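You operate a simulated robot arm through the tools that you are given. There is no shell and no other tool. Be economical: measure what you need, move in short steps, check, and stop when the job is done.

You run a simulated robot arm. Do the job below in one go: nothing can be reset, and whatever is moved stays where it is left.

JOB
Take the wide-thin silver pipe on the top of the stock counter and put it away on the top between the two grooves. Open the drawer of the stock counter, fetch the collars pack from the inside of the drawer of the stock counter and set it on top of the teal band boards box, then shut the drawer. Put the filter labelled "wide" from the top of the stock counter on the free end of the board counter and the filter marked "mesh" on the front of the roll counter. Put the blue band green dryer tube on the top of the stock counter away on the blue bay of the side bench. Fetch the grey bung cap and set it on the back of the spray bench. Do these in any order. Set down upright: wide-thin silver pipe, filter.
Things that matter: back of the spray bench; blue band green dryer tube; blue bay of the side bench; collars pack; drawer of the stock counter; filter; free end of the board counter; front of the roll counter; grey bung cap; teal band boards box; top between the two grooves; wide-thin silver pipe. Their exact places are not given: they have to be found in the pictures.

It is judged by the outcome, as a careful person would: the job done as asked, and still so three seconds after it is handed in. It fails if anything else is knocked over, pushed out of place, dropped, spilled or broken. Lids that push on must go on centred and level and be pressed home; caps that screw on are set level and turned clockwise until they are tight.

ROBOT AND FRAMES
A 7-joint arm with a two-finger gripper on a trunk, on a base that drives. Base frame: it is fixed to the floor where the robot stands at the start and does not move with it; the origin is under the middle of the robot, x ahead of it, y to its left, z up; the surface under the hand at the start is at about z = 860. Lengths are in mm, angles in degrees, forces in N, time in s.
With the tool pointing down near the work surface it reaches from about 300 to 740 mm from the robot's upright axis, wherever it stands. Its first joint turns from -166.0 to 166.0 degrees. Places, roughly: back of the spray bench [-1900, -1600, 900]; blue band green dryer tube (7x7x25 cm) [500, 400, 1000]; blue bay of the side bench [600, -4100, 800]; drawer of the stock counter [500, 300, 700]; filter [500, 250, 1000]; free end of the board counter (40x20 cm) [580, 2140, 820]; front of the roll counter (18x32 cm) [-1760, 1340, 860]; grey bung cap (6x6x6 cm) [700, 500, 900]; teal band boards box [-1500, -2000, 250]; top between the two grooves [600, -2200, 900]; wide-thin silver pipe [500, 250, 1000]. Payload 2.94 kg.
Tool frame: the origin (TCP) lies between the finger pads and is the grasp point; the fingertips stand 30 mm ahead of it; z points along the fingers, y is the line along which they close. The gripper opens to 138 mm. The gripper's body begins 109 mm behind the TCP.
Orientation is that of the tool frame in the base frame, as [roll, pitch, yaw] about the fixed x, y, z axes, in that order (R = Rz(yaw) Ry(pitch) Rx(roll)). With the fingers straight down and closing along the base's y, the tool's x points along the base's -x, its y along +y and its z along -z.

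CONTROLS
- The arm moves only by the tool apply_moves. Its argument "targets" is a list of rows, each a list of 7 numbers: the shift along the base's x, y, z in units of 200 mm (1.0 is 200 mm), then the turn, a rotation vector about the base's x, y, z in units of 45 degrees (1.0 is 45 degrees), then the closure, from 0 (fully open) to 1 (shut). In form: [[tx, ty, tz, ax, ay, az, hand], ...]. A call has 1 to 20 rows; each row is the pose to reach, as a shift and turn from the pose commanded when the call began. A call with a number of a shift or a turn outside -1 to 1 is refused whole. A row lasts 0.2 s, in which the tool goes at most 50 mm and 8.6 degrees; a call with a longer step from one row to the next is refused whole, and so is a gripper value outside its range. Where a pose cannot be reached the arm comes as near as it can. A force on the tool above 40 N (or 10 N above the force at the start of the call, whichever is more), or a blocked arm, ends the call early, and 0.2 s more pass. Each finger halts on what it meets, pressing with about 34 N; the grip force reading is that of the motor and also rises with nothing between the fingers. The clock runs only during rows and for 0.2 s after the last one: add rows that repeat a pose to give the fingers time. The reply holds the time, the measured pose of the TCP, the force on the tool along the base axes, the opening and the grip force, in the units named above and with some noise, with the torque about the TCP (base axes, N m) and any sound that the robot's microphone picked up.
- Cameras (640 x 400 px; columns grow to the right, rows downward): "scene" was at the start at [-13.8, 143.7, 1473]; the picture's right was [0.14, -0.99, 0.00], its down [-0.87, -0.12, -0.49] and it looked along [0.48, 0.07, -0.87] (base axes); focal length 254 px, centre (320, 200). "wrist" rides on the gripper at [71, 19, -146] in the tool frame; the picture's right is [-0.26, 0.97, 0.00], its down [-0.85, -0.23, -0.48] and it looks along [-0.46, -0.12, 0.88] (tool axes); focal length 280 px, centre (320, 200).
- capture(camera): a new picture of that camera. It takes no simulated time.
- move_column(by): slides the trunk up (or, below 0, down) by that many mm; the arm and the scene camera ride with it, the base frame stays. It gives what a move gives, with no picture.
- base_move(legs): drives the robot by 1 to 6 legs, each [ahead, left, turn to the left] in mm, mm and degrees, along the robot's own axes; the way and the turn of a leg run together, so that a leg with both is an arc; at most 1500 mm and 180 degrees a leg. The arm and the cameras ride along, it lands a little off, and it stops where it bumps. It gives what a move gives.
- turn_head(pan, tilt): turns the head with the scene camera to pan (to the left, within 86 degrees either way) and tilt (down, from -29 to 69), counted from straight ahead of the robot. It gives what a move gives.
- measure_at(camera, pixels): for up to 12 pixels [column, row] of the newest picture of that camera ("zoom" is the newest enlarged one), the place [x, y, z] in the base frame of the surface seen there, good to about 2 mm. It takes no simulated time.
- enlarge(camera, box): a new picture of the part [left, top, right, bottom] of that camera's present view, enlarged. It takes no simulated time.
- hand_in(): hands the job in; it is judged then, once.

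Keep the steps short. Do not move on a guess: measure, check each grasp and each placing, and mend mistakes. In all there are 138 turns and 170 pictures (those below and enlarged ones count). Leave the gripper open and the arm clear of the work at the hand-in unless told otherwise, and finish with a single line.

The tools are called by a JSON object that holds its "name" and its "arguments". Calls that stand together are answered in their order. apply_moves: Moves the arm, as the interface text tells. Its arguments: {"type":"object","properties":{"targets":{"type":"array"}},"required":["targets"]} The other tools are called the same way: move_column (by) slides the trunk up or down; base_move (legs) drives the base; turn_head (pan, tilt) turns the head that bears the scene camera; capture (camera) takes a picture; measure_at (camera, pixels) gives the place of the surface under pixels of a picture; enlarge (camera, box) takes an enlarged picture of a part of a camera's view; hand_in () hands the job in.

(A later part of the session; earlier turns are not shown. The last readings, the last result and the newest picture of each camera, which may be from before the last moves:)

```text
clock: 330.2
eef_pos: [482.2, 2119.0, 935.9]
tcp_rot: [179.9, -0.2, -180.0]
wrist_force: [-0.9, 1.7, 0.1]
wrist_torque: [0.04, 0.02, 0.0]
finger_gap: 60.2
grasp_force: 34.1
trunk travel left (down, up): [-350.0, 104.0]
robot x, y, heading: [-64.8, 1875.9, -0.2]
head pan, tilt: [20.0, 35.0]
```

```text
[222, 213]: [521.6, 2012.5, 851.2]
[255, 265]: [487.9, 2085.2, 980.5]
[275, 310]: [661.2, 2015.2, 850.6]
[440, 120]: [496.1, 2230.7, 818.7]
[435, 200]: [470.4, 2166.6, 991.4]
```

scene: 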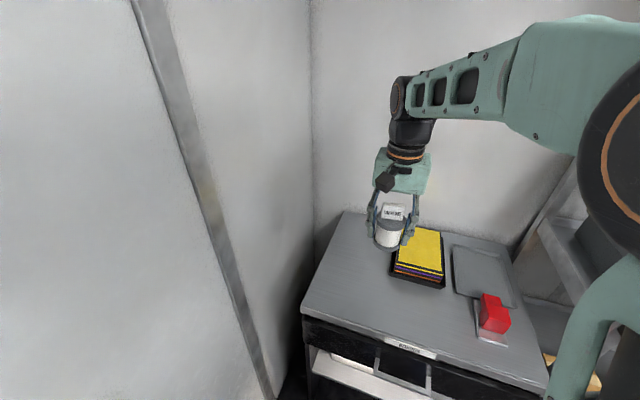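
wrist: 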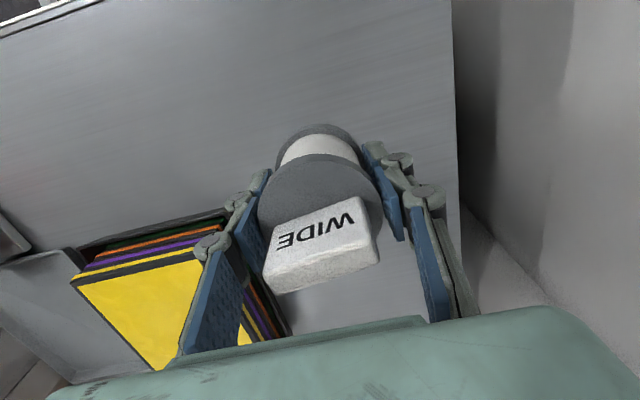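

Stack edge at y 2015: enough clearance. Lowering to contact.

{"name": "apply_moves", "arguments": {"targets": [[0, 0, -0.15, 0, 0, 0, 1], [0, 0, -0.28, 0, 0, 0, 1], [0, 0, -0.33, 0, 0, 0, 1], [0, 0, -0.355, 0, 0, 0, 1], [0, 0, -0.372, 0, 0, 0, 1], [0, 0, -0.372, 0, 0, 0, 1]]}}

```text
clock: 331.6
eef_pos: [480.0, 2120.6, 861.3]
tcp_rot: [-180.0, -0.1, 180.0]
wrist_force: [0.4, -1.0, 0.7]
wrist_torque: [0.02, 0.01, 0.02]
finger_gap: 59.9
grasp_force: 34.1
trunk travel left (down, up): [-350.0, 104.0]
robot x, y, heading: [-63.1, 1877.1, -0.3]
head pan, tilt: [20.0, 35.0]
```

Nearly there; a bit further.

{"name": "apply_moves", "arguments": {"targets": [[0, 0, -0.008, 0, 0, 0, 1], [0, 0, -0.015, 0, 0, 0, 1], [0, 0, -0.015, 0, 0, 0, 1]]}}

```text
clock: 332.4
eef_pos: [480.6, 2119.0, 861.8]
tcp_rot: [-179.9, 0.0, -180.0]
wrist_force: [-0.2, -0.6, 5.9]
wrist_torque: [-0.15, 0.03, -0.01]
finger_gap: 60.0
grasp_force: 33.8
trunk travel left (down, up): [-350.0, 104.0]
robot x, y, heading: [-64.9, 1874.4, -0.4]
head pan, tilt: [20.0, 35.0]
```

Contact (6 N). Release partially and rise.

{"name": "apply_moves", "arguments": {"targets": [[0, 0, 0, 0, 0, 0, 0.6], [0, 0, 0, 0, 0, 0, 0.4], [0, 0, 0, 0, 0, 0, 0.4], [0, 0, 0, 0, 0, 0, 0.4], [0, 0, 0.1, 0, 0, 0, 0.4], [0, 0, 0.3, 0, 0, 0, 0.4], [0, 0, 0.5, 0, 0, 0, 0.4], [0, 0, 0.75, 0, 0, 0, 0.2], [0, 0, 1.0, 0, 0, 0, 0], [-0.2, 0, 1.0, 0, 0, 0, 0], [-0.4, 0, 1.0, 0, 0, 0, 0]]}}

{"name": "capture", "arguments": {"camera": "wrist"}}

```text
clock: 334.8
eef_pos: [398.9, 2121.3, 1059.4]
tcp_rot: [-180.0, 0.0, -180.0]
wrist_force: [-0.1, 0.1, -0.2]
wrist_torque: [0.0, -0.02, 0.01]
finger_gap: 137.8
grasp_force: 0.1
trunk travel left (down, up): [-350.0, 104.0]
robot x, y, heading: [-63.5, 1878.3, -0.1]
head pan, tilt: [20.0, 35.0]
```

```text
102 pictures are left
```

wrist: 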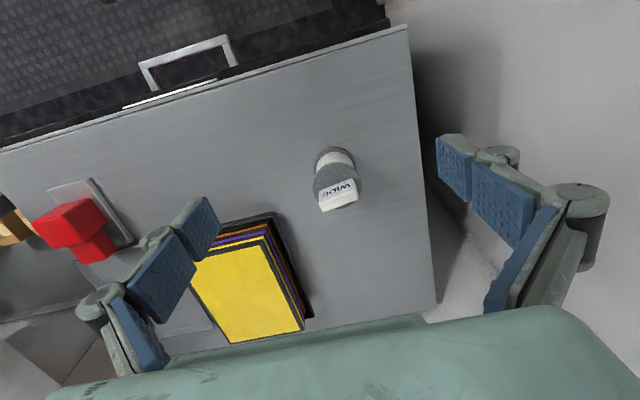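

The wide filter stands upright. Next, the grey bung cap. I'll back off, bring the hand in front, and drive to face it.

{"name": "base_move", "arguments": {"legs": [[-430, 0, 0], [0, -1430, 0]]}}

{"name": "apply_moves", "arguments": {"targets": [[0, -0.2, 0.1, 0, 0, 0, 0], [-0.1, -0.4, 0.2, 0, 0, 0, 0], [-0.1, -0.6, 0.3, 0, 0, 0, 0], [-0.1, -0.8, 0.4, 0, 0, 0, 0], [-0.1, -1.0, 0.4, 0, 0, 0, 0]]}}

{"name": "turn_head", "arguments": {"pan": 10, "tilt": 40}}

{"name": "capture", "arguments": {"camera": "scene"}}

```text
clock: 349.8
eef_pos: [-15.6, 689.9, 1059.4]
tcp_rot: [180.0, -0.1, -178.3]
wrist_force: [0.1, -0.6, 0.0]
wrist_torque: [-0.02, -0.01, 0.0]
finger_gap: 138.1
grasp_force: 0.0
trunk travel left (down, up): [-350.0, 104.0]
robot x, y, heading: [-471.9, 429.2, 1.2]
head pan, tilt: [20.0, 35.0]
```

```text
clock: 351.0
eef_pos: [-36.1, 489.1, 1140.1]
tcp_rot: [-180.0, -0.1, -178.3]
wrist_force: [0.2, -0.6, 0.5]
wrist_torque: [0.02, 0.03, 0.0]
finger_gap: 137.8
grasp_force: 0.1
trunk travel left (down, up): [-350.0, 104.0]
robot x, y, heading: [-469.5, 433.6, 1.4]
head pan, tilt: [20.0, 35.0]
```

```text
clock: 351.7
eef_pos: [-34.8, 490.7, 1139.3]
tcp_rot: [180.0, -0.1, -178.4]
wrist_force: [-0.5, -1.0, -0.1]
wrist_torque: [0.0, 0.01, 0.0]
finger_gap: 137.9
grasp_force: 0.1
trunk travel left (down, up): [-350.0, 104.0]
robot x, y, heading: [-471.0, 432.8, 1.6]
head pan, tilt: [10.0, 40.0]
```

```text
101 pictures are left
```

scene: 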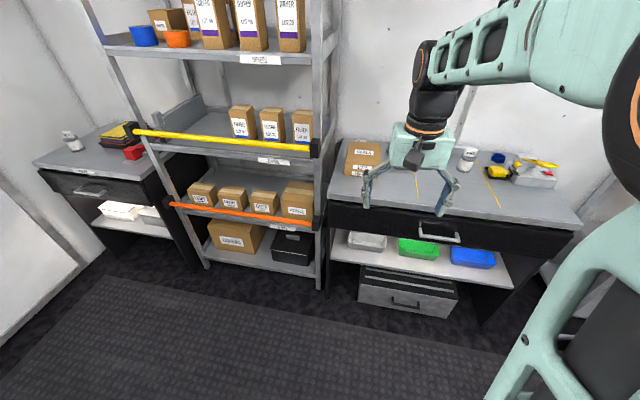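

{"name": "base_move", "arguments": {"legs": [[0, -100, -1.5], [485, 0, 0]]}}

{"name": "capture", "arguments": {"camera": "wrist"}}

{"name": "turn_head", "arguments": {"pan": 20, "tilt": 50}}

{"name": "capture", "arguments": {"camera": "scene"}}

```text
clock: 355.7
eef_pos: [452.9, 381.4, 1140.7]
tcp_rot: [-180.0, -0.1, -179.6]
wrist_force: [0.1, 0.2, 0.0]
wrist_torque: [-0.03, -0.02, 0.0]
finger_gap: 138.3
grasp_force: 0.1
trunk travel left (down, up): [-350.0, 104.0]
robot x, y, heading: [14.2, 334.4, 0.1]
head pan, tilt: [10.0, 40.0]
```

```text
100 pictures are left
```

wrist: 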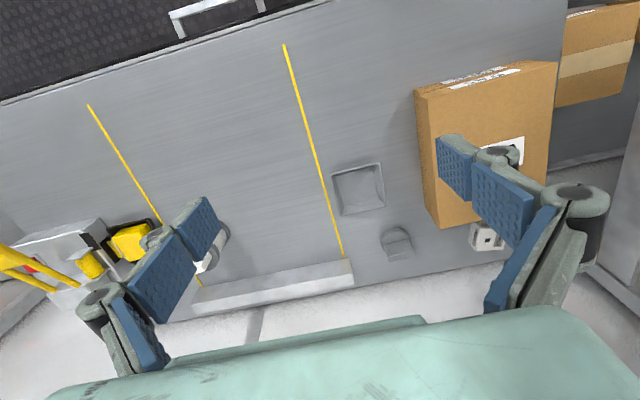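

```text
clock: 356.4
eef_pos: [453.3, 381.3, 1140.5]
tcp_rot: [-179.9, -0.1, -179.7]
wrist_force: [-0.5, 0.2, 0.4]
wrist_torque: [-0.04, 0.02, 0.03]
finger_gap: 137.9
grasp_force: 0.1
trunk travel left (down, up): [-350.0, 104.0]
robot x, y, heading: [16.5, 331.9, 0.5]
head pan, tilt: [20.0, 50.0]
```

```text
99 pictures are left
```

scene: 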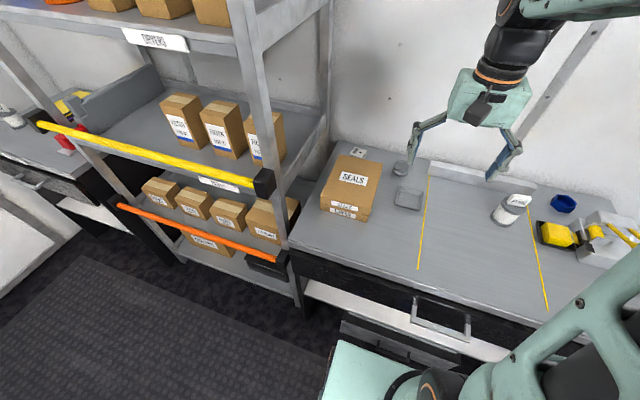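

{"name": "enlarge", "arguments": {"camera": "scene", "box": [370, 140, 450, 220]}}

{"name": "enlarge", "arguments": {"camera": "wrist", "box": [340, 190, 460, 290]}}

{"name": "measure_at", "arguments": {"camera": "wrist", "pixels": [[395, 232], [382, 238], [408, 233], [397, 242], [388, 252], [408, 248], [400, 256], [425, 190], [430, 220], [480, 240], [415, 230]]}}

```text
5.00 times, centred on (410, 180) of scene
```

zoom: 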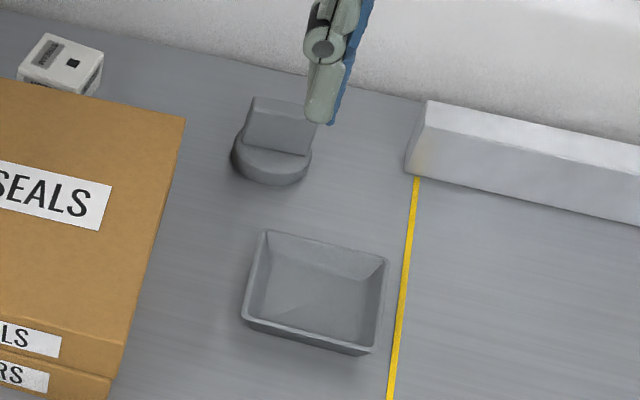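

```text
4.00 times, centred on (400, 240) of wrist
```

zoom: 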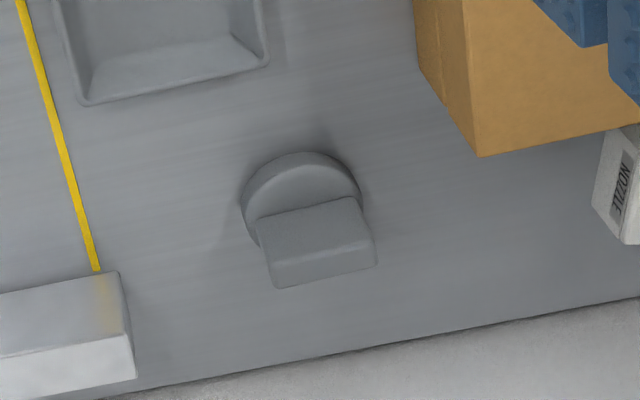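

```text
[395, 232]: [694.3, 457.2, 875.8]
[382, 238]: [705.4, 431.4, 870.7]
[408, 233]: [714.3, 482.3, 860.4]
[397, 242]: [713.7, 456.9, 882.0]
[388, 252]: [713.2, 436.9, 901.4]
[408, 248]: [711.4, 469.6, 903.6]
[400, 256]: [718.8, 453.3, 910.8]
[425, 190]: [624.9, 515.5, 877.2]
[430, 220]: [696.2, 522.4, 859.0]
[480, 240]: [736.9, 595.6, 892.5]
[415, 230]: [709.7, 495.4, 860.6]
```

The cap is a disc (centre ≈ (716, 455), top 876) with an upright tab to 911. Checking clearance to the SEALS box corner.

{"name": "measure_at", "arguments": {"camera": "wrist", "pixels": [[441, 227], [438, 222], [426, 150], [420, 95], [500, 215], [470, 222], [360, 285], [545, 200], [440, 200]]}}

{"name": "measure_at", "arguments": {"camera": "scene", "pixels": [[380, 165], [368, 218], [404, 164], [404, 176], [393, 172], [411, 172], [404, 160]]}}

```text
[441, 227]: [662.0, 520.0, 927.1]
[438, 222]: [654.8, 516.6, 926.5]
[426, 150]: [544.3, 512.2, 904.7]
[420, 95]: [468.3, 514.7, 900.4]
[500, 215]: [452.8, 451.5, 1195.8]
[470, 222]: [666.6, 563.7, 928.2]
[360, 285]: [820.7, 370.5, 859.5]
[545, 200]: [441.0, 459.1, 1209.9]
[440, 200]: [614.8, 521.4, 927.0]
```

```text
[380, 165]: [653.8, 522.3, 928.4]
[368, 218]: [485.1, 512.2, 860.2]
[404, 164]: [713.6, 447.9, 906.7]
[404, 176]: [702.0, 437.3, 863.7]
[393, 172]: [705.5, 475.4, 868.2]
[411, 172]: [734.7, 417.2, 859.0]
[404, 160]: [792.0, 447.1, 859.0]
```

Box's far edge is at x 667, so the fingers at x ≈ 715 are clear. Moving over in two calls.

{"name": "apply_moves", "arguments": {"targets": [[0.2, 0.06, 0, 0, 0, 0, 0], [0.4, 0.12, 0, 0, 0, 0, 0], [0.6, 0.18, 0, 0, 0, 0, 0], [0.8, 0.25, 0, 0, 0, 0, 0], [1.0, 0.31, 0, 0, 0, 0, 0], [1.0, 0.365, 0, 0, 0, 0, 0.2]]}}

{"name": "apply_moves", "arguments": {"targets": [[0.2, 0, 0, 0, 0, 0, 0.2], [0.31, 0, -0.1, 0, 0, 0, 0.2], [0.31, 0, -0.3, 0, 0, 0, 0.2], [0.31, 0, -0.5, 0, 0, 0, 0.2], [0.31, 0, -0.7, 0, 0, 0, 0.2], [0.31, 0, -0.85, 0, 0, 0, 0.2], [0.31, 0, -0.85, 0, 0, 0, 0.2]]}}

{"name": "capture", "arguments": {"camera": "wrist"}}

```text
clock: 357.8
eef_pos: [653.8, 454.7, 1139.4]
tcp_rot: [180.0, -0.1, -179.7]
wrist_force: [0.0, 0.5, -0.4]
wrist_torque: [-0.02, -0.02, 0.01]
finger_gap: 110.6
grasp_force: 0.0
trunk travel left (down, up): [-350.0, 104.0]
robot x, y, heading: [19.1, 336.7, -0.0]
head pan, tilt: [20.0, 50.0]
```

```text
clock: 359.4
eef_pos: [735.9, 457.0, 974.3]
tcp_rot: [-179.9, -0.2, -179.6]
wrist_force: [-0.2, 0.3, 0.4]
wrist_torque: [-0.01, -0.03, 0.01]
finger_gap: 110.3
grasp_force: 0.1
out of reach, approached as far as the arm can: row 1, 2, 3, 4, 5, 6, 7
trunk travel left (down, up): [-350.0, 104.0]
robot x, y, heading: [17.0, 333.5, 0.4]
head pan, tilt: [20.0, 50.0]
```

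```text
96 pictures are left
```

wrist: 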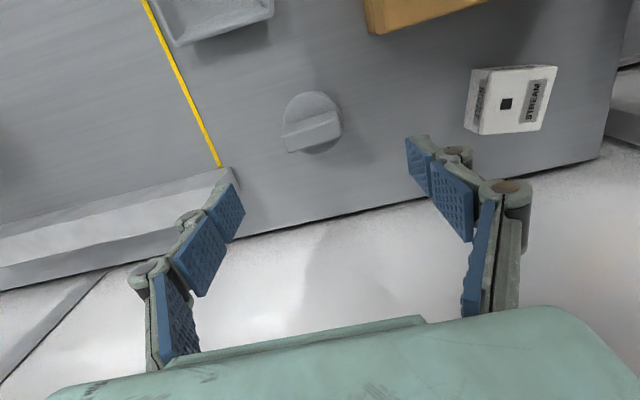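

The arm reported out-of-reach and ended at x 736, past the cap. I'll ease the base forward a little for reach; first re-measure the cap.

{"name": "measure_at", "arguments": {"camera": "wrist", "pixels": [[310, 95], [285, 135], [340, 118], [313, 122], [312, 140], [330, 150], [338, 130], [283, 115]]}}

{"name": "apply_moves", "arguments": {"targets": [[-0.05, 0, 0, 0, 0, 0, 0.2], [-0.1, 0, 0, 0, 0, 0, 0.2], [-0.1, 0, 0, 0, 0, 0, 0.2]]}}

```text
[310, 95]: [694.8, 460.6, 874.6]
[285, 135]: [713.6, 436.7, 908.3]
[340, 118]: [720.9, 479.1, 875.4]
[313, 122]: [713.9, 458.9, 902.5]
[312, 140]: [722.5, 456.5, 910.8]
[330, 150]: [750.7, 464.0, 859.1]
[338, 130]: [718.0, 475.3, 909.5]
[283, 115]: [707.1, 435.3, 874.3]
```

```text
clock: 360.2
eef_pos: [732.8, 462.2, 977.3]
tcp_rot: [-179.9, -0.1, -179.6]
wrist_force: [-0.5, -0.8, -0.3]
wrist_torque: [0.04, 0.01, 0.03]
finger_gap: 110.5
grasp_force: 0.0
out of reach, approached as far as the arm can: row 1, 2, 3
trunk travel left (down, up): [-350.0, 104.0]
robot x, y, heading: [14.2, 335.0, 0.0]
head pan, tilt: [20.0, 50.0]
```

{"name": "apply_moves", "arguments": {"targets": [[-0.1, 0, 0.1, 0, 0, 0, 0.2], [-0.3, 0, 0.1, 0, 0, 0, 0.2], [-0.5, 0, 0.1, 0, 0, 0, 0.2], [-0.5, 0, 0.1, 0, 0, 0, 0.2]]}}

{"name": "turn_head", "arguments": {"pan": 0, "tilt": 69}}

{"name": "capture", "arguments": {"camera": "scene"}}

```text
clock: 361.2
eef_pos: [725.4, 476.0, 1011.0]
tcp_rot: [-179.9, -0.2, -179.6]
wrist_force: [-0.5, -0.8, -0.3]
wrist_torque: [0.0, 0.01, -0.02]
finger_gap: 110.6
grasp_force: 0.2
out of reach, approached as far as the arm can: row 1, 2, 3, 4
trunk travel left (down, up): [-350.0, 104.0]
robot x, y, heading: [17.7, 336.0, 0.1]
head pan, tilt: [20.0, 50.0]
```

```text
clock: 362.1
eef_pos: [724.7, 476.8, 1011.0]
tcp_rot: [-179.9, -0.2, -179.8]
wrist_force: [-0.1, 0.5, -0.2]
wrist_torque: [0.01, -0.03, -0.03]
finger_gap: 110.3
grasp_force: 0.1
trunk travel left (down, up): [-350.0, 104.0]
robot x, y, heading: [15.6, 335.1, 0.1]
head pan, tilt: [0.0, 68.8]
```

```text
95 pictures are left
```

scene: 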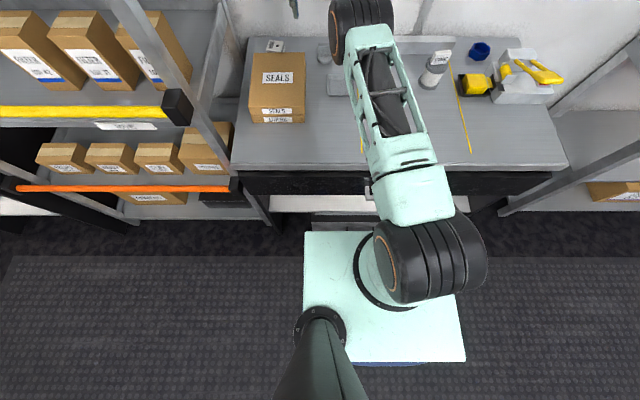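

The arm is stretched almost straight, near its limit. I'll pull it back and up further to unstick it.

{"name": "apply_moves", "arguments": {"targets": [[-0.2, -0.1, 0.1, 0, 0, 0, 0.2], [-0.4, -0.2, 0.2, 0, 0, 0, 0.2], [-0.6, -0.3, 0.3, 0, 0, 0, 0.2], [-0.8, -0.3, 0.3, 0, 0, 0, 0.2], [-0.9, -0.3, 0.3, 0, 0, 0, 0.2], [-0.9, -0.3, 0.3, 0, 0, 0, 0.2]]}}

```text
clock: 363.5
eef_pos: [699.7, 432.4, 1119.9]
tcp_rot: [-180.0, -0.2, -179.6]
wrist_force: [0.4, -1.1, 0.1]
wrist_torque: [-0.01, 0.01, 0.03]
finger_gap: 110.2
grasp_force: 0.0
out of reach, approached as far as the arm can: row 1, 2, 3, 4, 5, 6
trunk travel left (down, up): [-350.0, 104.0]
robot x, y, heading: [19.9, 332.5, 0.3]
head pan, tilt: [0.0, 68.8]
```

This looks like a stretched-elbow singularity: sideways moves work and radial ones don't. I'll try tilting the tool a little while pulling back.

{"name": "apply_moves", "arguments": {"targets": [[-0.1, 0, 0.1, 0, -0.15, 0, 0.2], [-0.3, 0, 0.2, 0, -0.3, 0, 0.2], [-0.5, 0, 0.2, 0, -0.45, 0, 0.2], [-0.7, 0, 0.2, 0, -0.45, 0, 0.2], [-0.9, 0, 0.2, 0, -0.3, 0, 0.2], [-1.0, 0, 0.2, 0, -0.15, 0, 0.2], [-1.0, 0, 0.2, 0, 0, 0, 0.2], [-1.0, 0, 0.2, 0, 0, 0, 0.2]]}}

{"name": "capture", "arguments": {"camera": "scene"}}

```text
clock: 365.3
eef_pos: [666.9, 475.2, 1173.0]
tcp_rot: [180.0, 0.0, -179.7]
wrist_force: [-0.4, 1.2, 0.2]
wrist_torque: [-0.01, 0.04, 0.01]
finger_gap: 110.5
grasp_force: 0.0
out of reach, approached as far as the arm can: row 1, 2, 3, 4, 5, 6, 7, 8
trunk travel left (down, up): [-350.0, 104.0]
robot x, y, heading: [15.6, 333.9, 0.2]
head pan, tilt: [0.0, 68.8]
```

```text
94 pictures are left
```

scene: 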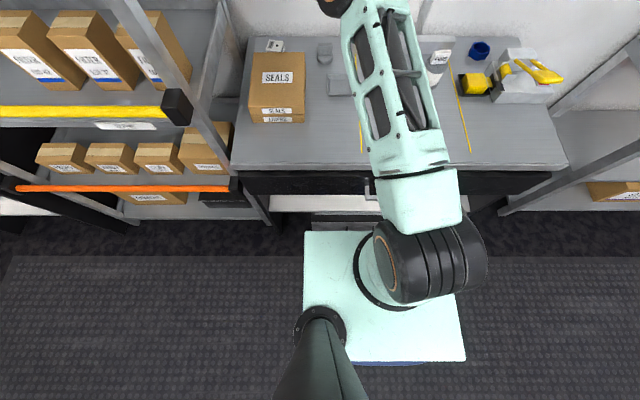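

Still straight. I'll give it a longer pull straight back along the radial direction to let the solver converge.

{"name": "apply_moves", "arguments": {"targets": [[-0.2, -0.04, 0, 0, 0, 0, 0.2], [-0.4, -0.08, 0, 0, 0, 0, 0.2], [-0.6, -0.12, 0, 0, 0, 0, 0.2], [-0.8, -0.16, 0, 0, 0, 0, 0.2], [-1.0, -0.2, 0, 0, 0, 0, 0.2], [-1.0, -0.2, 0, 0, 0, 0, 0.2], [-1.0, -0.2, 0, 0, 0, 0, 0.2], [-1.0, -0.2, 0, 0, 0, 0, 0.2], [-1.0, -0.2, 0, 0, 0, 0, 0.2], [-1.0, -0.2, 0, 0, 0, 0, 0.2], [-1.0, -0.2, 0, 0, 0, 0, 0.2], [-1.0, -0.2, 0, 0, 0, 0, 0.2]]}}

```text
clock: 367.9
eef_pos: [470.7, 431.2, 1166.6]
tcp_rot: [-180.0, -0.1, -179.7]
wrist_force: [0.6, -1.0, -1.1]
wrist_torque: [0.0, 0.02, -0.02]
finger_gap: 110.3
grasp_force: 0.1
out of reach, approached as far as the arm can: row 1
trunk travel left (down, up): [-350.0, 104.0]
robot x, y, heading: [11.6, 336.4, 0.0]
head pan, tilt: [0.0, 68.8]
```

Unstuck. Reach is better with the hand lower relative to the trunk, so I'll raise the trunk 90 mm, then descend before reaching out.

{"name": "move_column", "arguments": {"by": 90}}

{"name": "apply_moves", "arguments": {"targets": [[0.1, 0.03, -0.2, 0, 0, 0, 0.2], [0.2, 0.06, -0.4, 0, 0, 0, 0.2], [0.3, 0.09, -0.6, 0, 0, 0, 0.2], [0.4, 0.12, -0.8, 0, 0, 0, 0.2], [0.6, 0.12, -0.9, 0, 0, 0, 0.2], [0.8, 0.12, -0.9, 0, 0, 0, 0.2], [0.8, 0.12, -0.9, 0, 0, 0, 0.2]]}}

```text
clock: 369.1
eef_pos: [470.8, 432.2, 1257.5]
tcp_rot: [179.9, -0.1, -179.6]
wrist_force: [0.5, 0.0, 0.0]
wrist_torque: [0.01, 0.02, -0.06]
finger_gap: 110.0
grasp_force: 0.1
trunk travel left (down, up): [-440.0, 14.0]
robot x, y, heading: [18.9, 338.4, 0.3]
head pan, tilt: [0.0, 68.8]
```

```text
clock: 370.7
eef_pos: [630.0, 455.8, 1073.8]
tcp_rot: [-179.9, -0.1, -179.6]
wrist_force: [-0.6, 0.1, -0.2]
wrist_torque: [0.01, -0.03, 0.05]
finger_gap: 110.4
grasp_force: 0.1
trunk travel left (down, up): [-440.0, 14.0]
robot x, y, heading: [11.0, 334.7, -0.0]
head pan, tilt: [0.0, 68.8]
```

{"name": "apply_moves", "arguments": {"targets": [[0.0, 0, -0.2, 0, 0, 0, 0.2], [0.1, 0, -0.4, 0, 0, 0, 0.2], [0.2, 0, -0.5, 0, 0, 0, 0.2], [0.35, 0, -0.5, 0, 0, 0, 0.2], [0.43, 0, -0.5, 0, 0, 0, 0.2], [0.43, 0, -0.5, 0, 0, 0, 0.2]]}}

{"name": "capture", "arguments": {"camera": "wrist"}}

```text
clock: 372.1
eef_pos: [718.0, 457.3, 976.6]
tcp_rot: [-180.0, 0.0, -179.6]
wrist_force: [-0.3, -0.3, -0.3]
wrist_torque: [-0.01, 0.03, 0.05]
finger_gap: 110.4
grasp_force: 0.1
trunk travel left (down, up): [-440.0, 14.0]
robot x, y, heading: [22.8, 333.9, -0.1]
head pan, tilt: [0.0, 68.8]
```

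```text
93 pictures are left
```

wrist: 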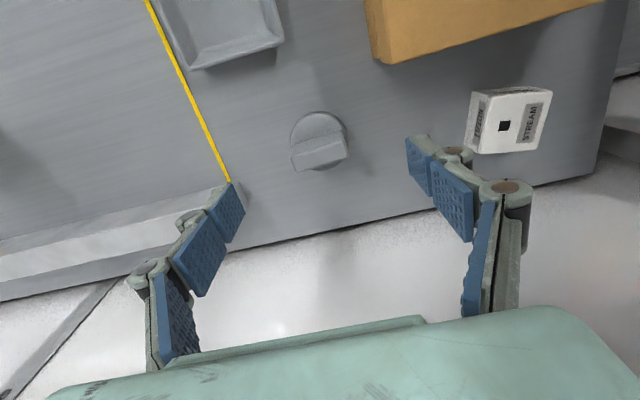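

Aligned over the cap. The ledge on the left is close, so I'll narrow the opening to ~85 mm before descending to z 895 and gripping.

{"name": "apply_moves", "arguments": {"targets": [[0, 0, 0, 0, 0, 0, 0.38], [0, 0, 0, 0, 0, 0, 0.38], [0, 0, -0.2, 0, 0, 0, 0.38], [0, 0, -0.35, 0, 0, 0, 0.38], [0, 0, -0.405, 0, 0, 0, 0.38], [0, 0, -0.405, 0, 0, 0, 0.38]]}}

{"name": "capture", "arguments": {"camera": "wrist"}}

```text
clock: 373.5
eef_pos: [716.2, 456.6, 893.8]
tcp_rot: [-179.9, -0.1, -179.6]
wrist_force: [0.4, -0.7, -0.4]
wrist_torque: [-0.04, -0.03, 0.0]
finger_gap: 85.2
grasp_force: 0.1
trunk travel left (down, up): [-440.0, 14.0]
robot x, y, heading: [18.8, 336.5, 0.2]
head pan, tilt: [0.0, 68.8]
```

```text
92 pictures are left
```

wrist: 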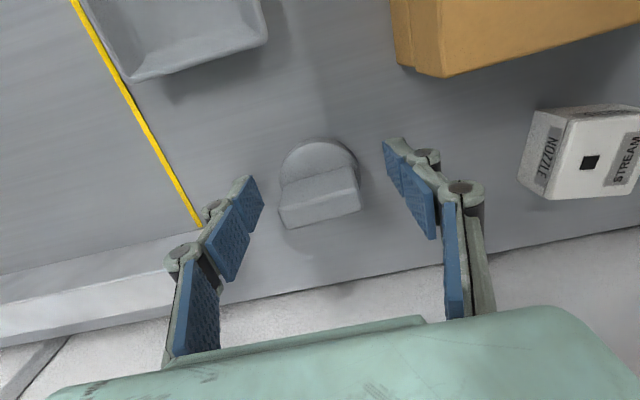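

Fingers straddle the cap. Close and lift a little.

{"name": "apply_moves", "arguments": {"targets": [[0, 0, 0, 0, 0, 0, 0.6], [0, 0, 0, 0, 0, 0, 0.8], [0, 0, 0, 0, 0, 0, 1], [0, 0, 0, 0, 0, 0, 1], [0, 0, 0, 0, 0, 0, 1], [0, 0, 0.05, 0, 0, 0, 1], [0, 0, 0.15, 0, 0, 0, 1], [0, 0, 0.15, 0, 0, 0, 1]]}}

{"name": "capture", "arguments": {"camera": "wrist"}}

```text
clock: 375.3
eef_pos: [716.1, 456.2, 923.5]
tcp_rot: [179.9, 0.0, -179.6]
wrist_force: [-0.3, -0.2, -0.7]
wrist_torque: [0.0, -0.02, 0.0]
finger_gap: 52.3
grasp_force: 34.4
trunk travel left (down, up): [-440.0, 14.0]
robot x, y, heading: [13.7, 335.8, 0.0]
head pan, tilt: [0.0, 68.8]
```

```text
91 pictures are left
```

wrist: 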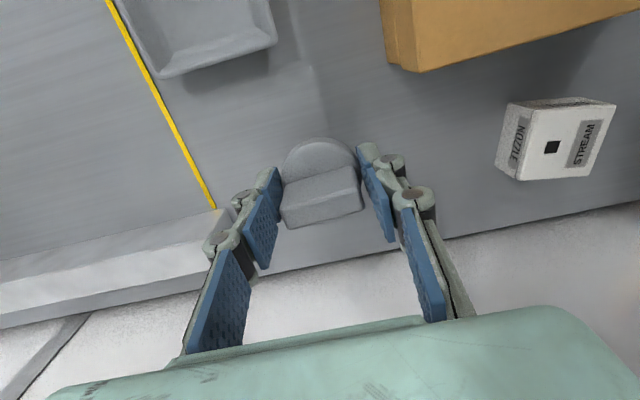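

Held (52 mm). Pull back and up, then back the base off.

{"name": "apply_moves", "arguments": {"targets": [[0, 0, 0.15, 0, 0, 0, 1], [-0.15, -0.02, 0.3, 0, 0, 0, 1], [-0.3, -0.05, 0.45, 0, 0, 0, 1], [-0.5, -0.08, 0.55, 0, 0, 0, 1], [-0.7, -0.1, 0.6, 0, 0, 0, 1], [-0.9, -0.15, 0.7, 0, 0, 0, 1], [-1, -0.3, 0.8, 0, 0, 0, 1], [-1, -0.3, 0.8, 0, 0, 0, 1]]}}

{"name": "base_move", "arguments": {"legs": [[-500, 0, 0], [0, 0, 180]]}}

{"name": "turn_head", "arguments": {"pan": 60, "tilt": 25}}

{"name": "capture", "arguments": {"camera": "scene"}}

```text
clock: 377.1
eef_pos: [516.4, 394.3, 1087.6]
tcp_rot: [-180.0, 0.0, -179.6]
wrist_force: [0.2, -0.7, -0.6]
wrist_torque: [0.0, 0.01, 0.01]
finger_gap: 52.2
grasp_force: 33.8
trunk travel left (down, up): [-440.0, 14.0]
robot x, y, heading: [16.8, 335.3, 0.0]
head pan, tilt: [0.0, 68.8]
```

```text
clock: 387.5
eef_pos: [-978.3, 255.5, 1087.1]
tcp_rot: [179.9, -0.1, 2.4]
wrist_force: [-0.1, -0.4, 0.0]
wrist_torque: [0.01, -0.02, 0.0]
finger_gap: 51.9
grasp_force: 33.7
trunk travel left (down, up): [-440.0, 14.0]
robot x, y, heading: [-480.7, 329.7, -177.7]
head pan, tilt: [0.0, 68.8]
```

```text
clock: 388.8
eef_pos: [-978.8, 255.7, 1086.7]
tcp_rot: [180.0, -0.1, 2.4]
wrist_force: [-0.9, -0.3, -0.2]
wrist_torque: [-0.02, -0.01, 0.0]
finger_gap: 52.1
grasp_force: 34.1
trunk travel left (down, up): [-440.0, 14.0]
robot x, y, heading: [-480.9, 336.0, -177.6]
head pan, tilt: [60.0, 25.0]
```

```text
90 pictures are left
```

scene: 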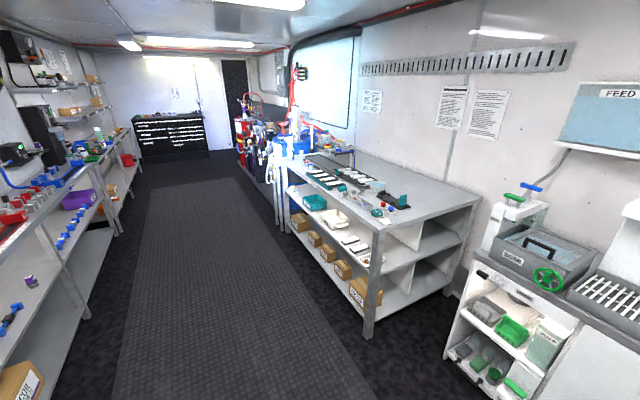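

The spray bench is the long table ahead-left. I'll strafe along to y ≈ -1350, facing it.

{"name": "base_move", "arguments": {"legs": [[0, 1500, -2.3], [0, 300, 0]]}}

{"name": "turn_head", "arguments": {"pan": 20, "tilt": 35}}

{"name": "capture", "arguments": {"camera": "scene"}}

```text
clock: 405.0
eef_pos: [-939.3, -1539.9, 1086.7]
tcp_rot: [180.0, -0.1, 0.7]
wrist_force: [-0.5, -0.4, -1.1]
wrist_torque: [-0.02, 0.0, 0.02]
finger_gap: 52.3
grasp_force: 33.6
trunk travel left (down, up): [-440.0, 14.0]
robot x, y, heading: [-443.0, -1477.1, -179.4]
head pan, tilt: [60.0, 25.0]
```

```text
clock: 406.1
eef_pos: [-939.6, -1538.4, 1086.3]
tcp_rot: [180.0, -0.1, 0.8]
wrist_force: [0.5, 0.1, -0.1]
wrist_torque: [0.0, -0.02, 0.02]
finger_gap: 52.4
grasp_force: 33.9
trunk travel left (down, up): [-440.0, 14.0]
robot x, y, heading: [-441.2, -1474.2, -179.4]
head pan, tilt: [20.0, 35.0]
```

```text
89 pictures are left
```

scene: 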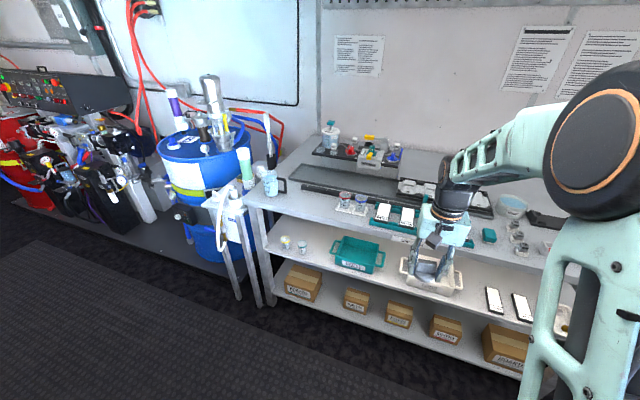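

{"name": "enlarge", "arguments": {"camera": "scene", "box": [260, 120, 580, 320]}}

{"name": "measure_at", "arguments": {"camera": "scene", "pixels": [[270, 205], [395, 242], [320, 178], [350, 180], [400, 160], [430, 180], [450, 190], [305, 285], [400, 165], [300, 165], [410, 183], [510, 205]]}}

```text
2.00 times, centred on (420, 220) of scene
```

zoom: 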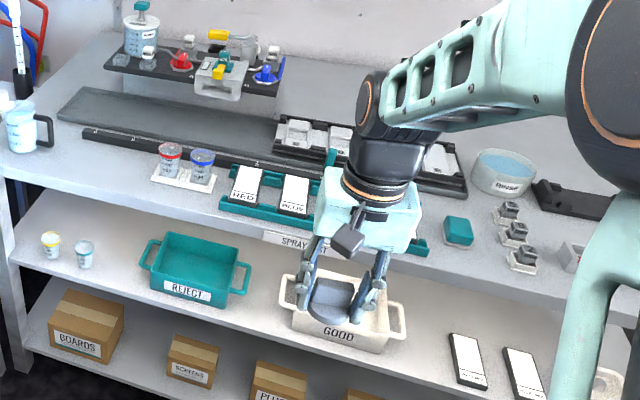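

```text
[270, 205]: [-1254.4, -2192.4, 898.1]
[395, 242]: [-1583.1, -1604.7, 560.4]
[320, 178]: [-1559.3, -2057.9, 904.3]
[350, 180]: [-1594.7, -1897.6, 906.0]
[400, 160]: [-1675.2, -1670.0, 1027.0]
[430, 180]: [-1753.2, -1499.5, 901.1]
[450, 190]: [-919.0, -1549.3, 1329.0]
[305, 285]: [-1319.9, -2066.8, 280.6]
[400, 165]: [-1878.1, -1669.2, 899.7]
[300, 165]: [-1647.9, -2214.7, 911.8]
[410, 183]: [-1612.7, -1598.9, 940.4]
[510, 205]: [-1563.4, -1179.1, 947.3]
```

{"name": "measure_at", "arguments": {"camera": "zoom", "pixels": [[200, 225], [290, 239], [450, 270], [325, 105], [300, 85], [120, 45], [340, 65], [230, 300], [300, 100], [360, 80], [80, 360], [150, 80]]}}

{"name": "turn_head", "arguments": {"pan": -10, "tilt": 30}}

{"name": "capture", "arguments": {"camera": "scene"}}

```text
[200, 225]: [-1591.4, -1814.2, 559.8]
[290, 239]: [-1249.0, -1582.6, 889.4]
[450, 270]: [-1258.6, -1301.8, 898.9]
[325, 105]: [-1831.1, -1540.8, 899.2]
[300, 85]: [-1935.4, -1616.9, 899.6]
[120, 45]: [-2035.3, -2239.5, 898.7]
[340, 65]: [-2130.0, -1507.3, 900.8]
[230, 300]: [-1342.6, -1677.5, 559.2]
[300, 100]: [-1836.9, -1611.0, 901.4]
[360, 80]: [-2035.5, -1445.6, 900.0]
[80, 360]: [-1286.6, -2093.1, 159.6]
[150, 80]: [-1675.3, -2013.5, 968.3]
```

```text
clock: 407.0
eef_pos: [-940.5, -1538.0, 1086.5]
tcp_rot: [-179.9, 0.1, 0.8]
wrist_force: [0.0, 0.4, -0.1]
wrist_torque: [0.0, -0.03, -0.01]
finger_gap: 52.0
grasp_force: 34.3
trunk travel left (down, up): [-440.0, 14.0]
robot x, y, heading: [-437.6, -1475.9, -179.6]
head pan, tilt: [-10.0, 30.0]
```

```text
87 pictures are left
```

scene: 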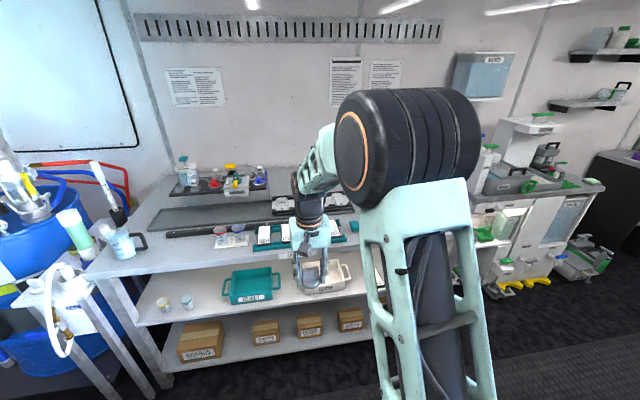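

The bench is ~880 mm deep (x -1250 to -2130), so the back strip is far. I'll measure the base footprint to know how close I can get.

{"name": "turn_head", "arguments": {"pan": 0, "tilt": 69}}

{"name": "capture", "arguments": {"camera": "scene"}}

{"name": "measure_at", "arguments": {"camera": "scene", "pixels": [[310, 240], [310, 300], [345, 238], [455, 340], [440, 350], [310, 355], [415, 300], [350, 290], [380, 330]]}}

```text
clock: 408.1
eef_pos: [-939.8, -1538.6, 1086.6]
tcp_rot: [179.9, 0.0, 0.8]
wrist_force: [-0.5, 0.2, -1.1]
wrist_torque: [0.01, 0.0, -0.01]
finger_gap: 52.2
grasp_force: 34.1
trunk travel left (down, up): [-440.0, 14.0]
robot x, y, heading: [-443.5, -1475.5, -179.5]
head pan, tilt: [0.0, 68.8]
```

```text
86 pictures are left
```

scene: 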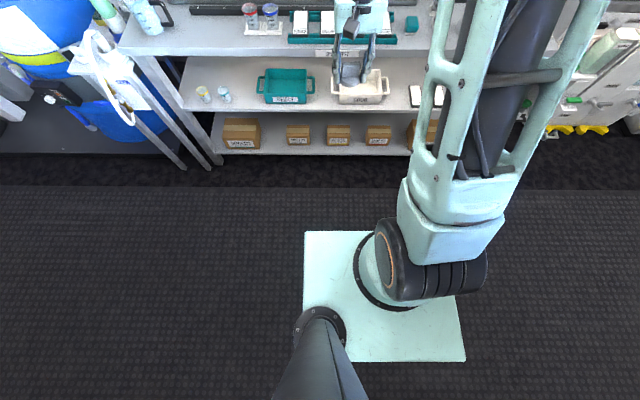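

```text
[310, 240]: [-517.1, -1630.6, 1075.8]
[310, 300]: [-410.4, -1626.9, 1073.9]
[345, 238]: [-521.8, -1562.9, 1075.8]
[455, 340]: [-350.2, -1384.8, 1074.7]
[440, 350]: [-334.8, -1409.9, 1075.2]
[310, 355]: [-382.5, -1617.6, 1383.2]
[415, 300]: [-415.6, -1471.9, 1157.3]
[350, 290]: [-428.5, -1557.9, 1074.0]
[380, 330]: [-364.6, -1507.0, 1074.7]
```

The plate I saw is the trunk's carriage at z 1075, not the base. The wrist camera can see the floor base; let me look.

{"name": "capture", "arguments": {"camera": "wrist"}}

{"name": "turn_head", "arguments": {"pan": 15, "tilt": 30}}

{"name": "enlarge", "arguments": {"camera": "scene", "box": [200, 100, 440, 250]}}

```text
85 pictures are left
```

wrist: 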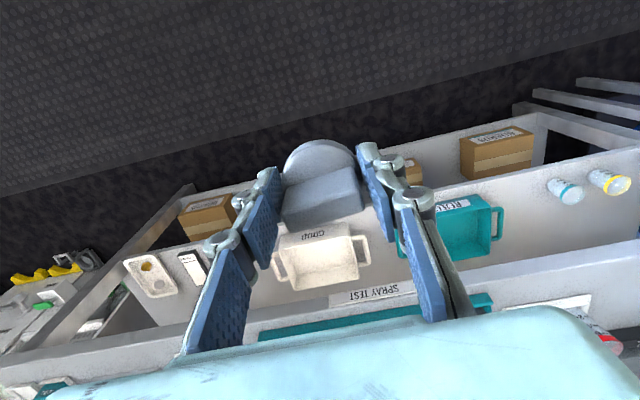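

```text
clock: 409.1
eef_pos: [-939.3, -1538.9, 1087.0]
tcp_rot: [-180.0, 0.0, 0.8]
wrist_force: [0.3, 0.6, -0.7]
wrist_torque: [0.0, 0.01, 0.0]
finger_gap: 52.2
grasp_force: 33.9
trunk travel left (down, up): [-440.0, 14.0]
robot x, y, heading: [-437.7, -1477.4, -179.7]
head pan, tilt: [15.0, 30.0]
```

```text
2.67 times, centred on (320, 175) of scene
```

zoom: 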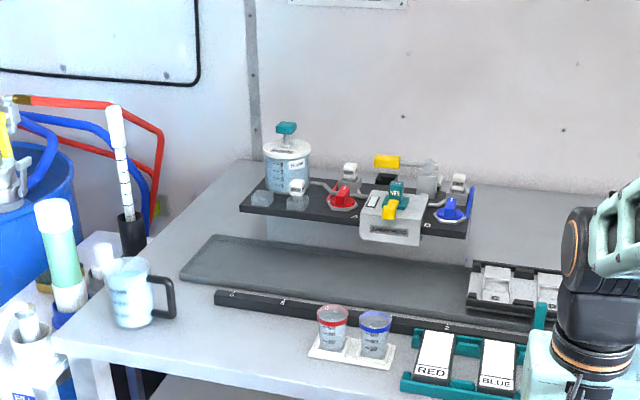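

I need an intermediate spot on the bench front where I can re-grip the cap with a tilted tool. Measuring candidate free spots.

{"name": "capture", "arguments": {"camera": "scene"}}

{"name": "measure_at", "arguments": {"camera": "zoom", "pixels": [[230, 350], [180, 340], [340, 345], [330, 360], [280, 330], [420, 250], [540, 230], [365, 235], [460, 205], [500, 330], [560, 205], [350, 225]]}}

```text
83 pictures are left
```

scene: 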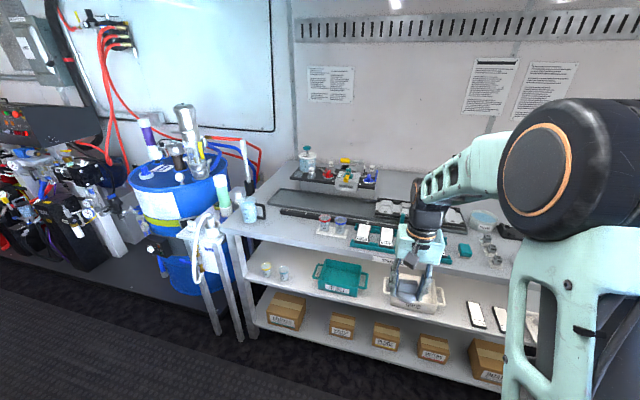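

```text
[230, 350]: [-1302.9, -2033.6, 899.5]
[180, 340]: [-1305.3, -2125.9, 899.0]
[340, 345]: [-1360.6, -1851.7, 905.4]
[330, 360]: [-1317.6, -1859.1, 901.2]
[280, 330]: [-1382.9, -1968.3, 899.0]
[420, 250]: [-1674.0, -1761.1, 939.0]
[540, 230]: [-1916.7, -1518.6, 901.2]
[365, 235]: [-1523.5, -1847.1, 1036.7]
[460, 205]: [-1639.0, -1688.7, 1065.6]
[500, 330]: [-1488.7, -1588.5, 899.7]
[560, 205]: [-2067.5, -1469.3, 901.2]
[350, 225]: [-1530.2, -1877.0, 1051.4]
```

Free spot at (-1345, -1960). I'll drive to about (-700, -1845) and check the wrist view.

{"name": "measure_at", "arguments": {"camera": "scene", "pixels": [[215, 325], [243, 335], [206, 285], [248, 210], [285, 310]]}}

{"name": "base_move", "arguments": {"legs": [[265, 365, 0]]}}

{"name": "capture", "arguments": {"camera": "wrist"}}

```text
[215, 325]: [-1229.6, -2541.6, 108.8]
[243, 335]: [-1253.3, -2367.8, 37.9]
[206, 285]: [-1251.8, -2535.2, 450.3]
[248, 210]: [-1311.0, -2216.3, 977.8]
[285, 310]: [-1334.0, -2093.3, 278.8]
```

```text
clock: 412.9
eef_pos: [-1203.6, -1900.0, 1086.5]
tcp_rot: [-180.0, -0.2, 0.2]
wrist_force: [-0.2, -0.5, -0.6]
wrist_torque: [0.03, 0.0, -0.02]
finger_gap: 52.0
grasp_force: 34.2
trunk travel left (down, up): [-440.0, 14.0]
robot x, y, heading: [-703.6, -1841.4, -180.0]
head pan, tilt: [15.0, 30.0]
```

```text
82 pictures are left
```

wrist: 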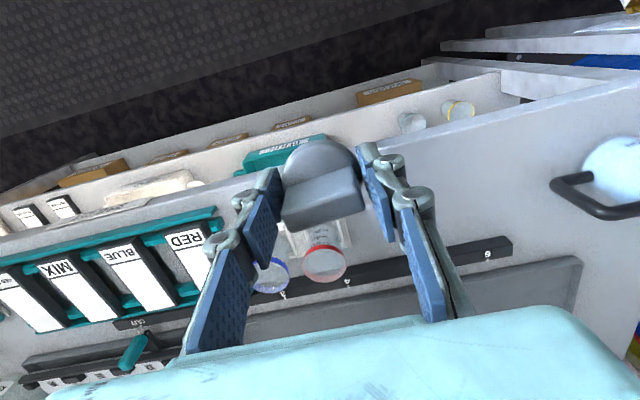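

{"name": "apply_moves", "arguments": {"targets": [[-0.2, -0.1, 0, 0, 0, 0, 1], [-0.4, -0.2, 0, 0, 0, 0, 1], [-0.6, -0.3, 0, 0, 0, 0, 1], [-0.705, -0.34, 0, 0, 0, 0, 1], [-0.705, -0.34, -0.2, 0, 0, 0, 1], [-0.705, -0.34, -0.4, 0, 0, 0, 1], [-0.705, -0.34, -0.6, 0, 0, 0, 1], [-0.705, -0.34, -0.7, 0, 0, 0, 1], [-0.705, -0.34, -0.7, 0, 0, 0, 1]]}}

{"name": "capture", "arguments": {"camera": "wrist"}}

```text
clock: 414.9
eef_pos: [-1343.3, -1966.3, 947.8]
tcp_rot: [180.0, 0.0, 0.2]
wrist_force: [0.1, -0.9, -0.7]
wrist_torque: [-0.01, -0.01, 0.01]
finger_gap: 52.3
grasp_force: 34.0
trunk travel left (down, up): [-440.0, 14.0]
robot x, y, heading: [-700.8, -1845.6, -180.0]
head pan, tilt: [15.0, 30.0]
```

```text
81 pictures are left
```

wrist: 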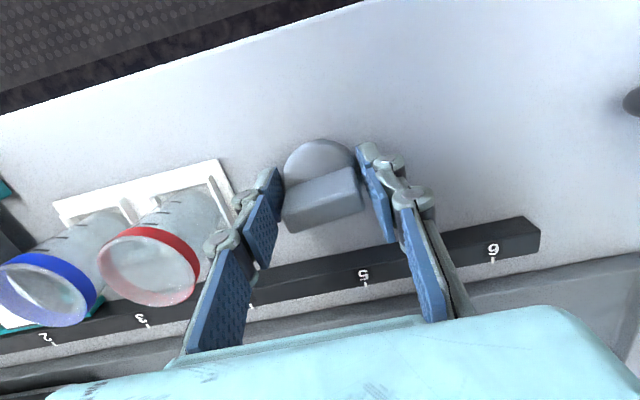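

The cups are close on the left, so I'll shift 50 mm away from them before lowering.

{"name": "apply_moves", "arguments": {"targets": [[0, -0.15, 0, 0, 0, 0, 1], [0, -0.25, 0, 0, 0, 0, 1], [0, -0.25, -0.04, 0, 0, 0, 1], [0, -0.25, -0.065, 0, 0, 0, 1], [0, -0.25, -0.075, 0, 0, 0, 1], [0, -0.25, -0.075, 0, 0, 0, 1]]}}

```text
clock: 416.3
eef_pos: [-1341.4, -2017.4, 934.5]
tcp_rot: [180.0, 0.3, 0.3]
wrist_force: [0.1, -1.4, 20.8]
wrist_torque: [0.0, -0.11, 0.01]
finger_gap: 51.8
grasp_force: 33.6
trunk travel left (down, up): [-440.0, 14.0]
robot x, y, heading: [-700.2, -1838.9, -180.1]
head pan, tilt: [15.0, 30.0]
```

Seated. Release slightly, rise, back off, and test whether the tool can be turned 180° about vertical (to put the camera on top when tilted).

{"name": "apply_moves", "arguments": {"targets": [[0, 0, 0, 0, 0, 0, 0.6], [0, 0, 0, 0, 0, 0, 0.42], [0, 0, 0, 0, 0, 0, 0.42], [0, 0, 0.15, 0, 0, 0, 0.42], [0, 0, 0.35, 0, 0, 0, 0.42], [0, 0, 0.55, 0, 0, 0, 0.42], [0.2, 0, 0.7, 0, 0, 0, 0.42], [0.4, 0, 0.8, 0, 0, 0, 0.42], [0.6, 0, 0.9, 0, 0, 0, 0.42]]}}

{"name": "apply_moves", "arguments": {"targets": [[0, 0, 0, 0, 0, 0.19, 0.42], [0, 0, 0, 0, 0, 0.38, 0.42], [0, 0, 0, 0, 0, 0.57, 0.42], [0, 0, 0, 0, 0, 0.76, 0.42], [0, 0, 0, 0, 0, 0.95, 0.42], [0, 0, 0, 0, 0, 1, 0.42]]}}

{"name": "apply_moves", "arguments": {"targets": [[0, 0, 0, 0, 0, 0.19, 0.42], [0, 0, 0, 0, 0, 0.38, 0.42], [0, 0, 0, 0, 0, 0.57, 0.42], [0, 0, 0, 0, 0, 0.76, 0.42], [0, 0, 0, 0, 0, 0.95, 0.42], [0, 0, 0, 0, 0, 1, 0.42]]}}

{"name": "capture", "arguments": {"camera": "scene"}}

```text
clock: 418.3
eef_pos: [-1220.7, -2018.4, 1112.6]
tcp_rot: [-180.0, -0.1, 0.3]
wrist_force: [0.0, -0.5, 0.3]
wrist_torque: [0.01, 0.01, 0.02]
finger_gap: 79.9
grasp_force: 0.1
trunk travel left (down, up): [-440.0, 14.0]
robot x, y, heading: [-701.6, -1840.0, -180.1]
head pan, tilt: [15.0, 30.0]
```

```text
clock: 419.7
eef_pos: [-1222.5, -2017.8, 1111.6]
tcp_rot: [-180.0, -0.1, 45.3]
wrist_force: [0.8, 0.6, 0.3]
wrist_torque: [-0.01, 0.01, 0.0]
finger_gap: 80.0
grasp_force: 0.0
trunk travel left (down, up): [-440.0, 14.0]
robot x, y, heading: [-700.8, -1838.3, -180.0]
head pan, tilt: [15.0, 30.0]
```

```text
clock: 421.1
eef_pos: [-1223.9, -2017.9, 1112.3]
tcp_rot: [-180.0, 0.0, 90.5]
wrist_force: [0.4, 0.1, 0.5]
wrist_torque: [0.02, -0.02, 0.01]
finger_gap: 80.1
grasp_force: 0.1
trunk travel left (down, up): [-440.0, 14.0]
robot x, y, heading: [-700.7, -1840.2, -179.9]
head pan, tilt: [15.0, 30.0]
```

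```text
80 pictures are left
```

scene: 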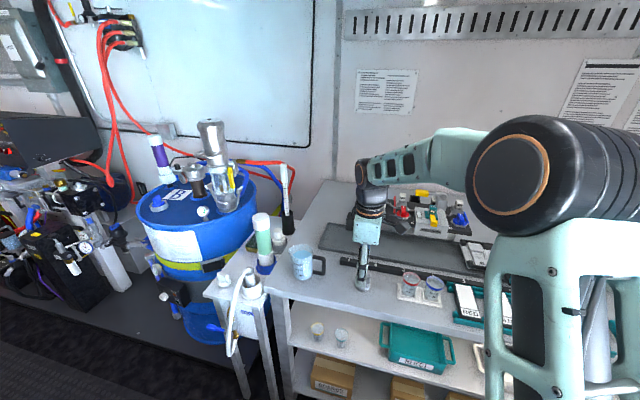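

Works so far. Two more 45° turns.

{"name": "apply_moves", "arguments": {"targets": [[0, 0, 0, 0, 0, 0.19, 0.42], [0, 0, 0, 0, 0, 0.38, 0.42], [0, 0, 0, 0, 0, 0.57, 0.42], [0, 0, 0, 0, 0, 0.76, 0.42], [0, 0, 0, 0, 0, 0.95, 0.42], [0, 0, 0, 0, 0, 1, 0.42]]}}

{"name": "apply_moves", "arguments": {"targets": [[0, 0, 0, 0, 0, 0.19, 0.42], [0, 0, 0, 0, 0, 0.38, 0.42], [0, 0, 0, 0, 0, 0.57, 0.42], [0, 0, 0, 0, 0, 0.76, 0.42], [0, 0, 0, 0, 0, 0.95, 0.42], [0, 0, 0, 0, 0, 0.985, 0.42]]}}

{"name": "capture", "arguments": {"camera": "wrist"}}

```text
clock: 422.5
eef_pos: [-1223.3, -2017.6, 1111.8]
tcp_rot: [180.0, 0.0, 135.4]
wrist_force: [0.2, -0.1, 0.4]
wrist_torque: [0.04, 0.02, 0.02]
finger_gap: 80.2
grasp_force: 0.0
trunk travel left (down, up): [-440.0, 14.0]
robot x, y, heading: [-704.6, -1838.0, -180.3]
head pan, tilt: [15.0, 30.0]
```

```text
clock: 423.9
eef_pos: [-1222.6, -2018.0, 1111.8]
tcp_rot: [179.9, 0.0, 179.8]
wrist_force: [-0.6, -0.2, -0.1]
wrist_torque: [0.01, -0.01, 0.03]
finger_gap: 80.0
grasp_force: 0.0
trunk travel left (down, up): [-440.0, 14.0]
robot x, y, heading: [-703.0, -1840.9, -180.0]
head pan, tilt: [15.0, 30.0]
```

```text
79 pictures are left
```

wrist: 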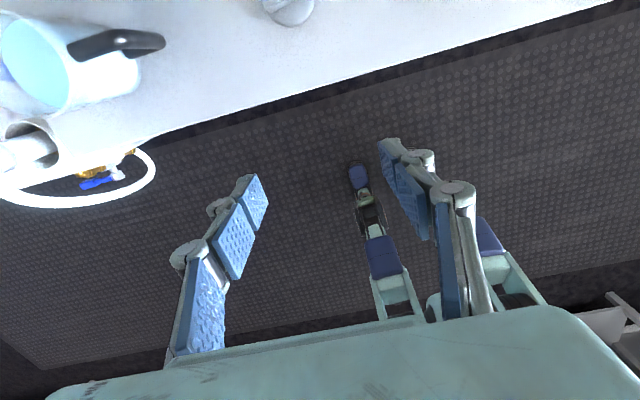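

The flip works, and the camera now sees the robot's feet. Measuring them for the footprint.

{"name": "measure_at", "arguments": {"camera": "wrist", "pixels": [[357, 172], [375, 215], [385, 255], [395, 290], [488, 235], [510, 270], [355, 168], [480, 222]]}}

{"name": "enlarge", "arguments": {"camera": "wrist", "box": [320, 140, 560, 320]}}

```text
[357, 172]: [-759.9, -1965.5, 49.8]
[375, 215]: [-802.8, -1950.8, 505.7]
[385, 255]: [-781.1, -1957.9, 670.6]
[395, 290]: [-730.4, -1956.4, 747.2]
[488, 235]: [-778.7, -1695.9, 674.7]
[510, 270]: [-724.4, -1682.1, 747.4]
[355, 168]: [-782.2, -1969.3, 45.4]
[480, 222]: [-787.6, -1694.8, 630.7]
```

```text
2.22 times, centred on (440, 230) of wrist
```

zoom: 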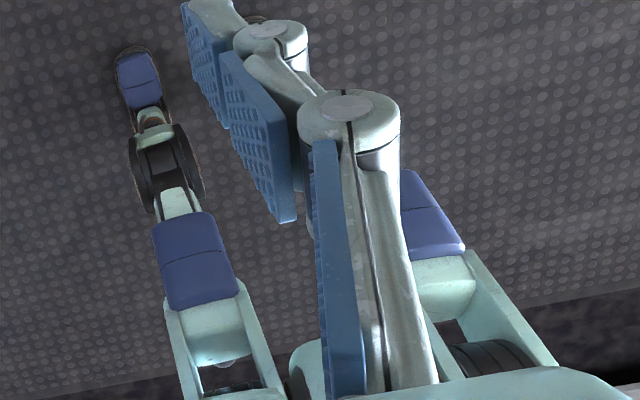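

The footprint only extends about 110 mm ahead of the axis, so I can get much closer than thought. I'll tilt the tool 40° forward and approach the cap along the tool axis.

{"name": "apply_moves", "arguments": {"targets": [[0, 0, 0, 0, 0.19, 0, 0.42], [0, 0, 0, 0, 0.38, 0, 0.42], [0, 0, 0, 0, 0.57, 0, 0.42], [0, 0, 0, 0, 0.76, 0, 0.42], [0, 0, 0, 0, 0.889, 0, 0.42], [-0.2, 0, -0.15, 0, 0.889, 0, 0.42], [-0.3, 0, -0.35, 0, 0.889, 0, 0.42], [-0.4, 0, -0.55, 0, 0.889, 0, 0.42], [-0.4, 0, -0.6, 0, 0.889, 0, 0.42], [-0.4, 0, -0.6, 0, 0.889, 0, 0.42]]}}

{"name": "capture", "arguments": {"camera": "wrist"}}

```text
clock: 426.1
eef_pos: [-1304.3, -2018.3, 990.8]
tcp_rot: [-179.7, -40.1, 179.5]
wrist_force: [0.9, 0.0, 0.1]
wrist_torque: [0.04, -0.01, 0.01]
finger_gap: 80.0
grasp_force: 0.0
trunk travel left (down, up): [-440.0, 14.0]
robot x, y, heading: [-700.0, -1843.4, -179.8]
head pan, tilt: [15.0, 30.0]
```

```text
77 pictures are left
```

wrist: 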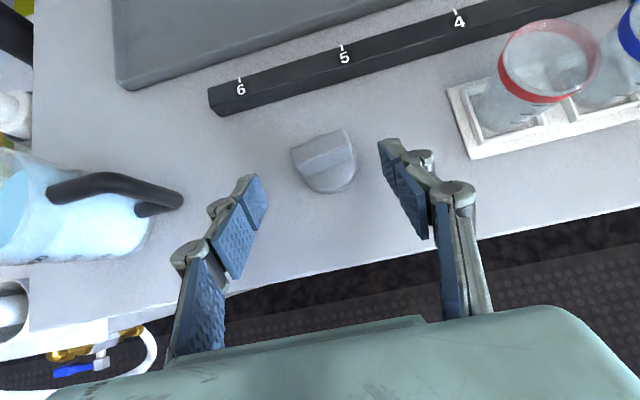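

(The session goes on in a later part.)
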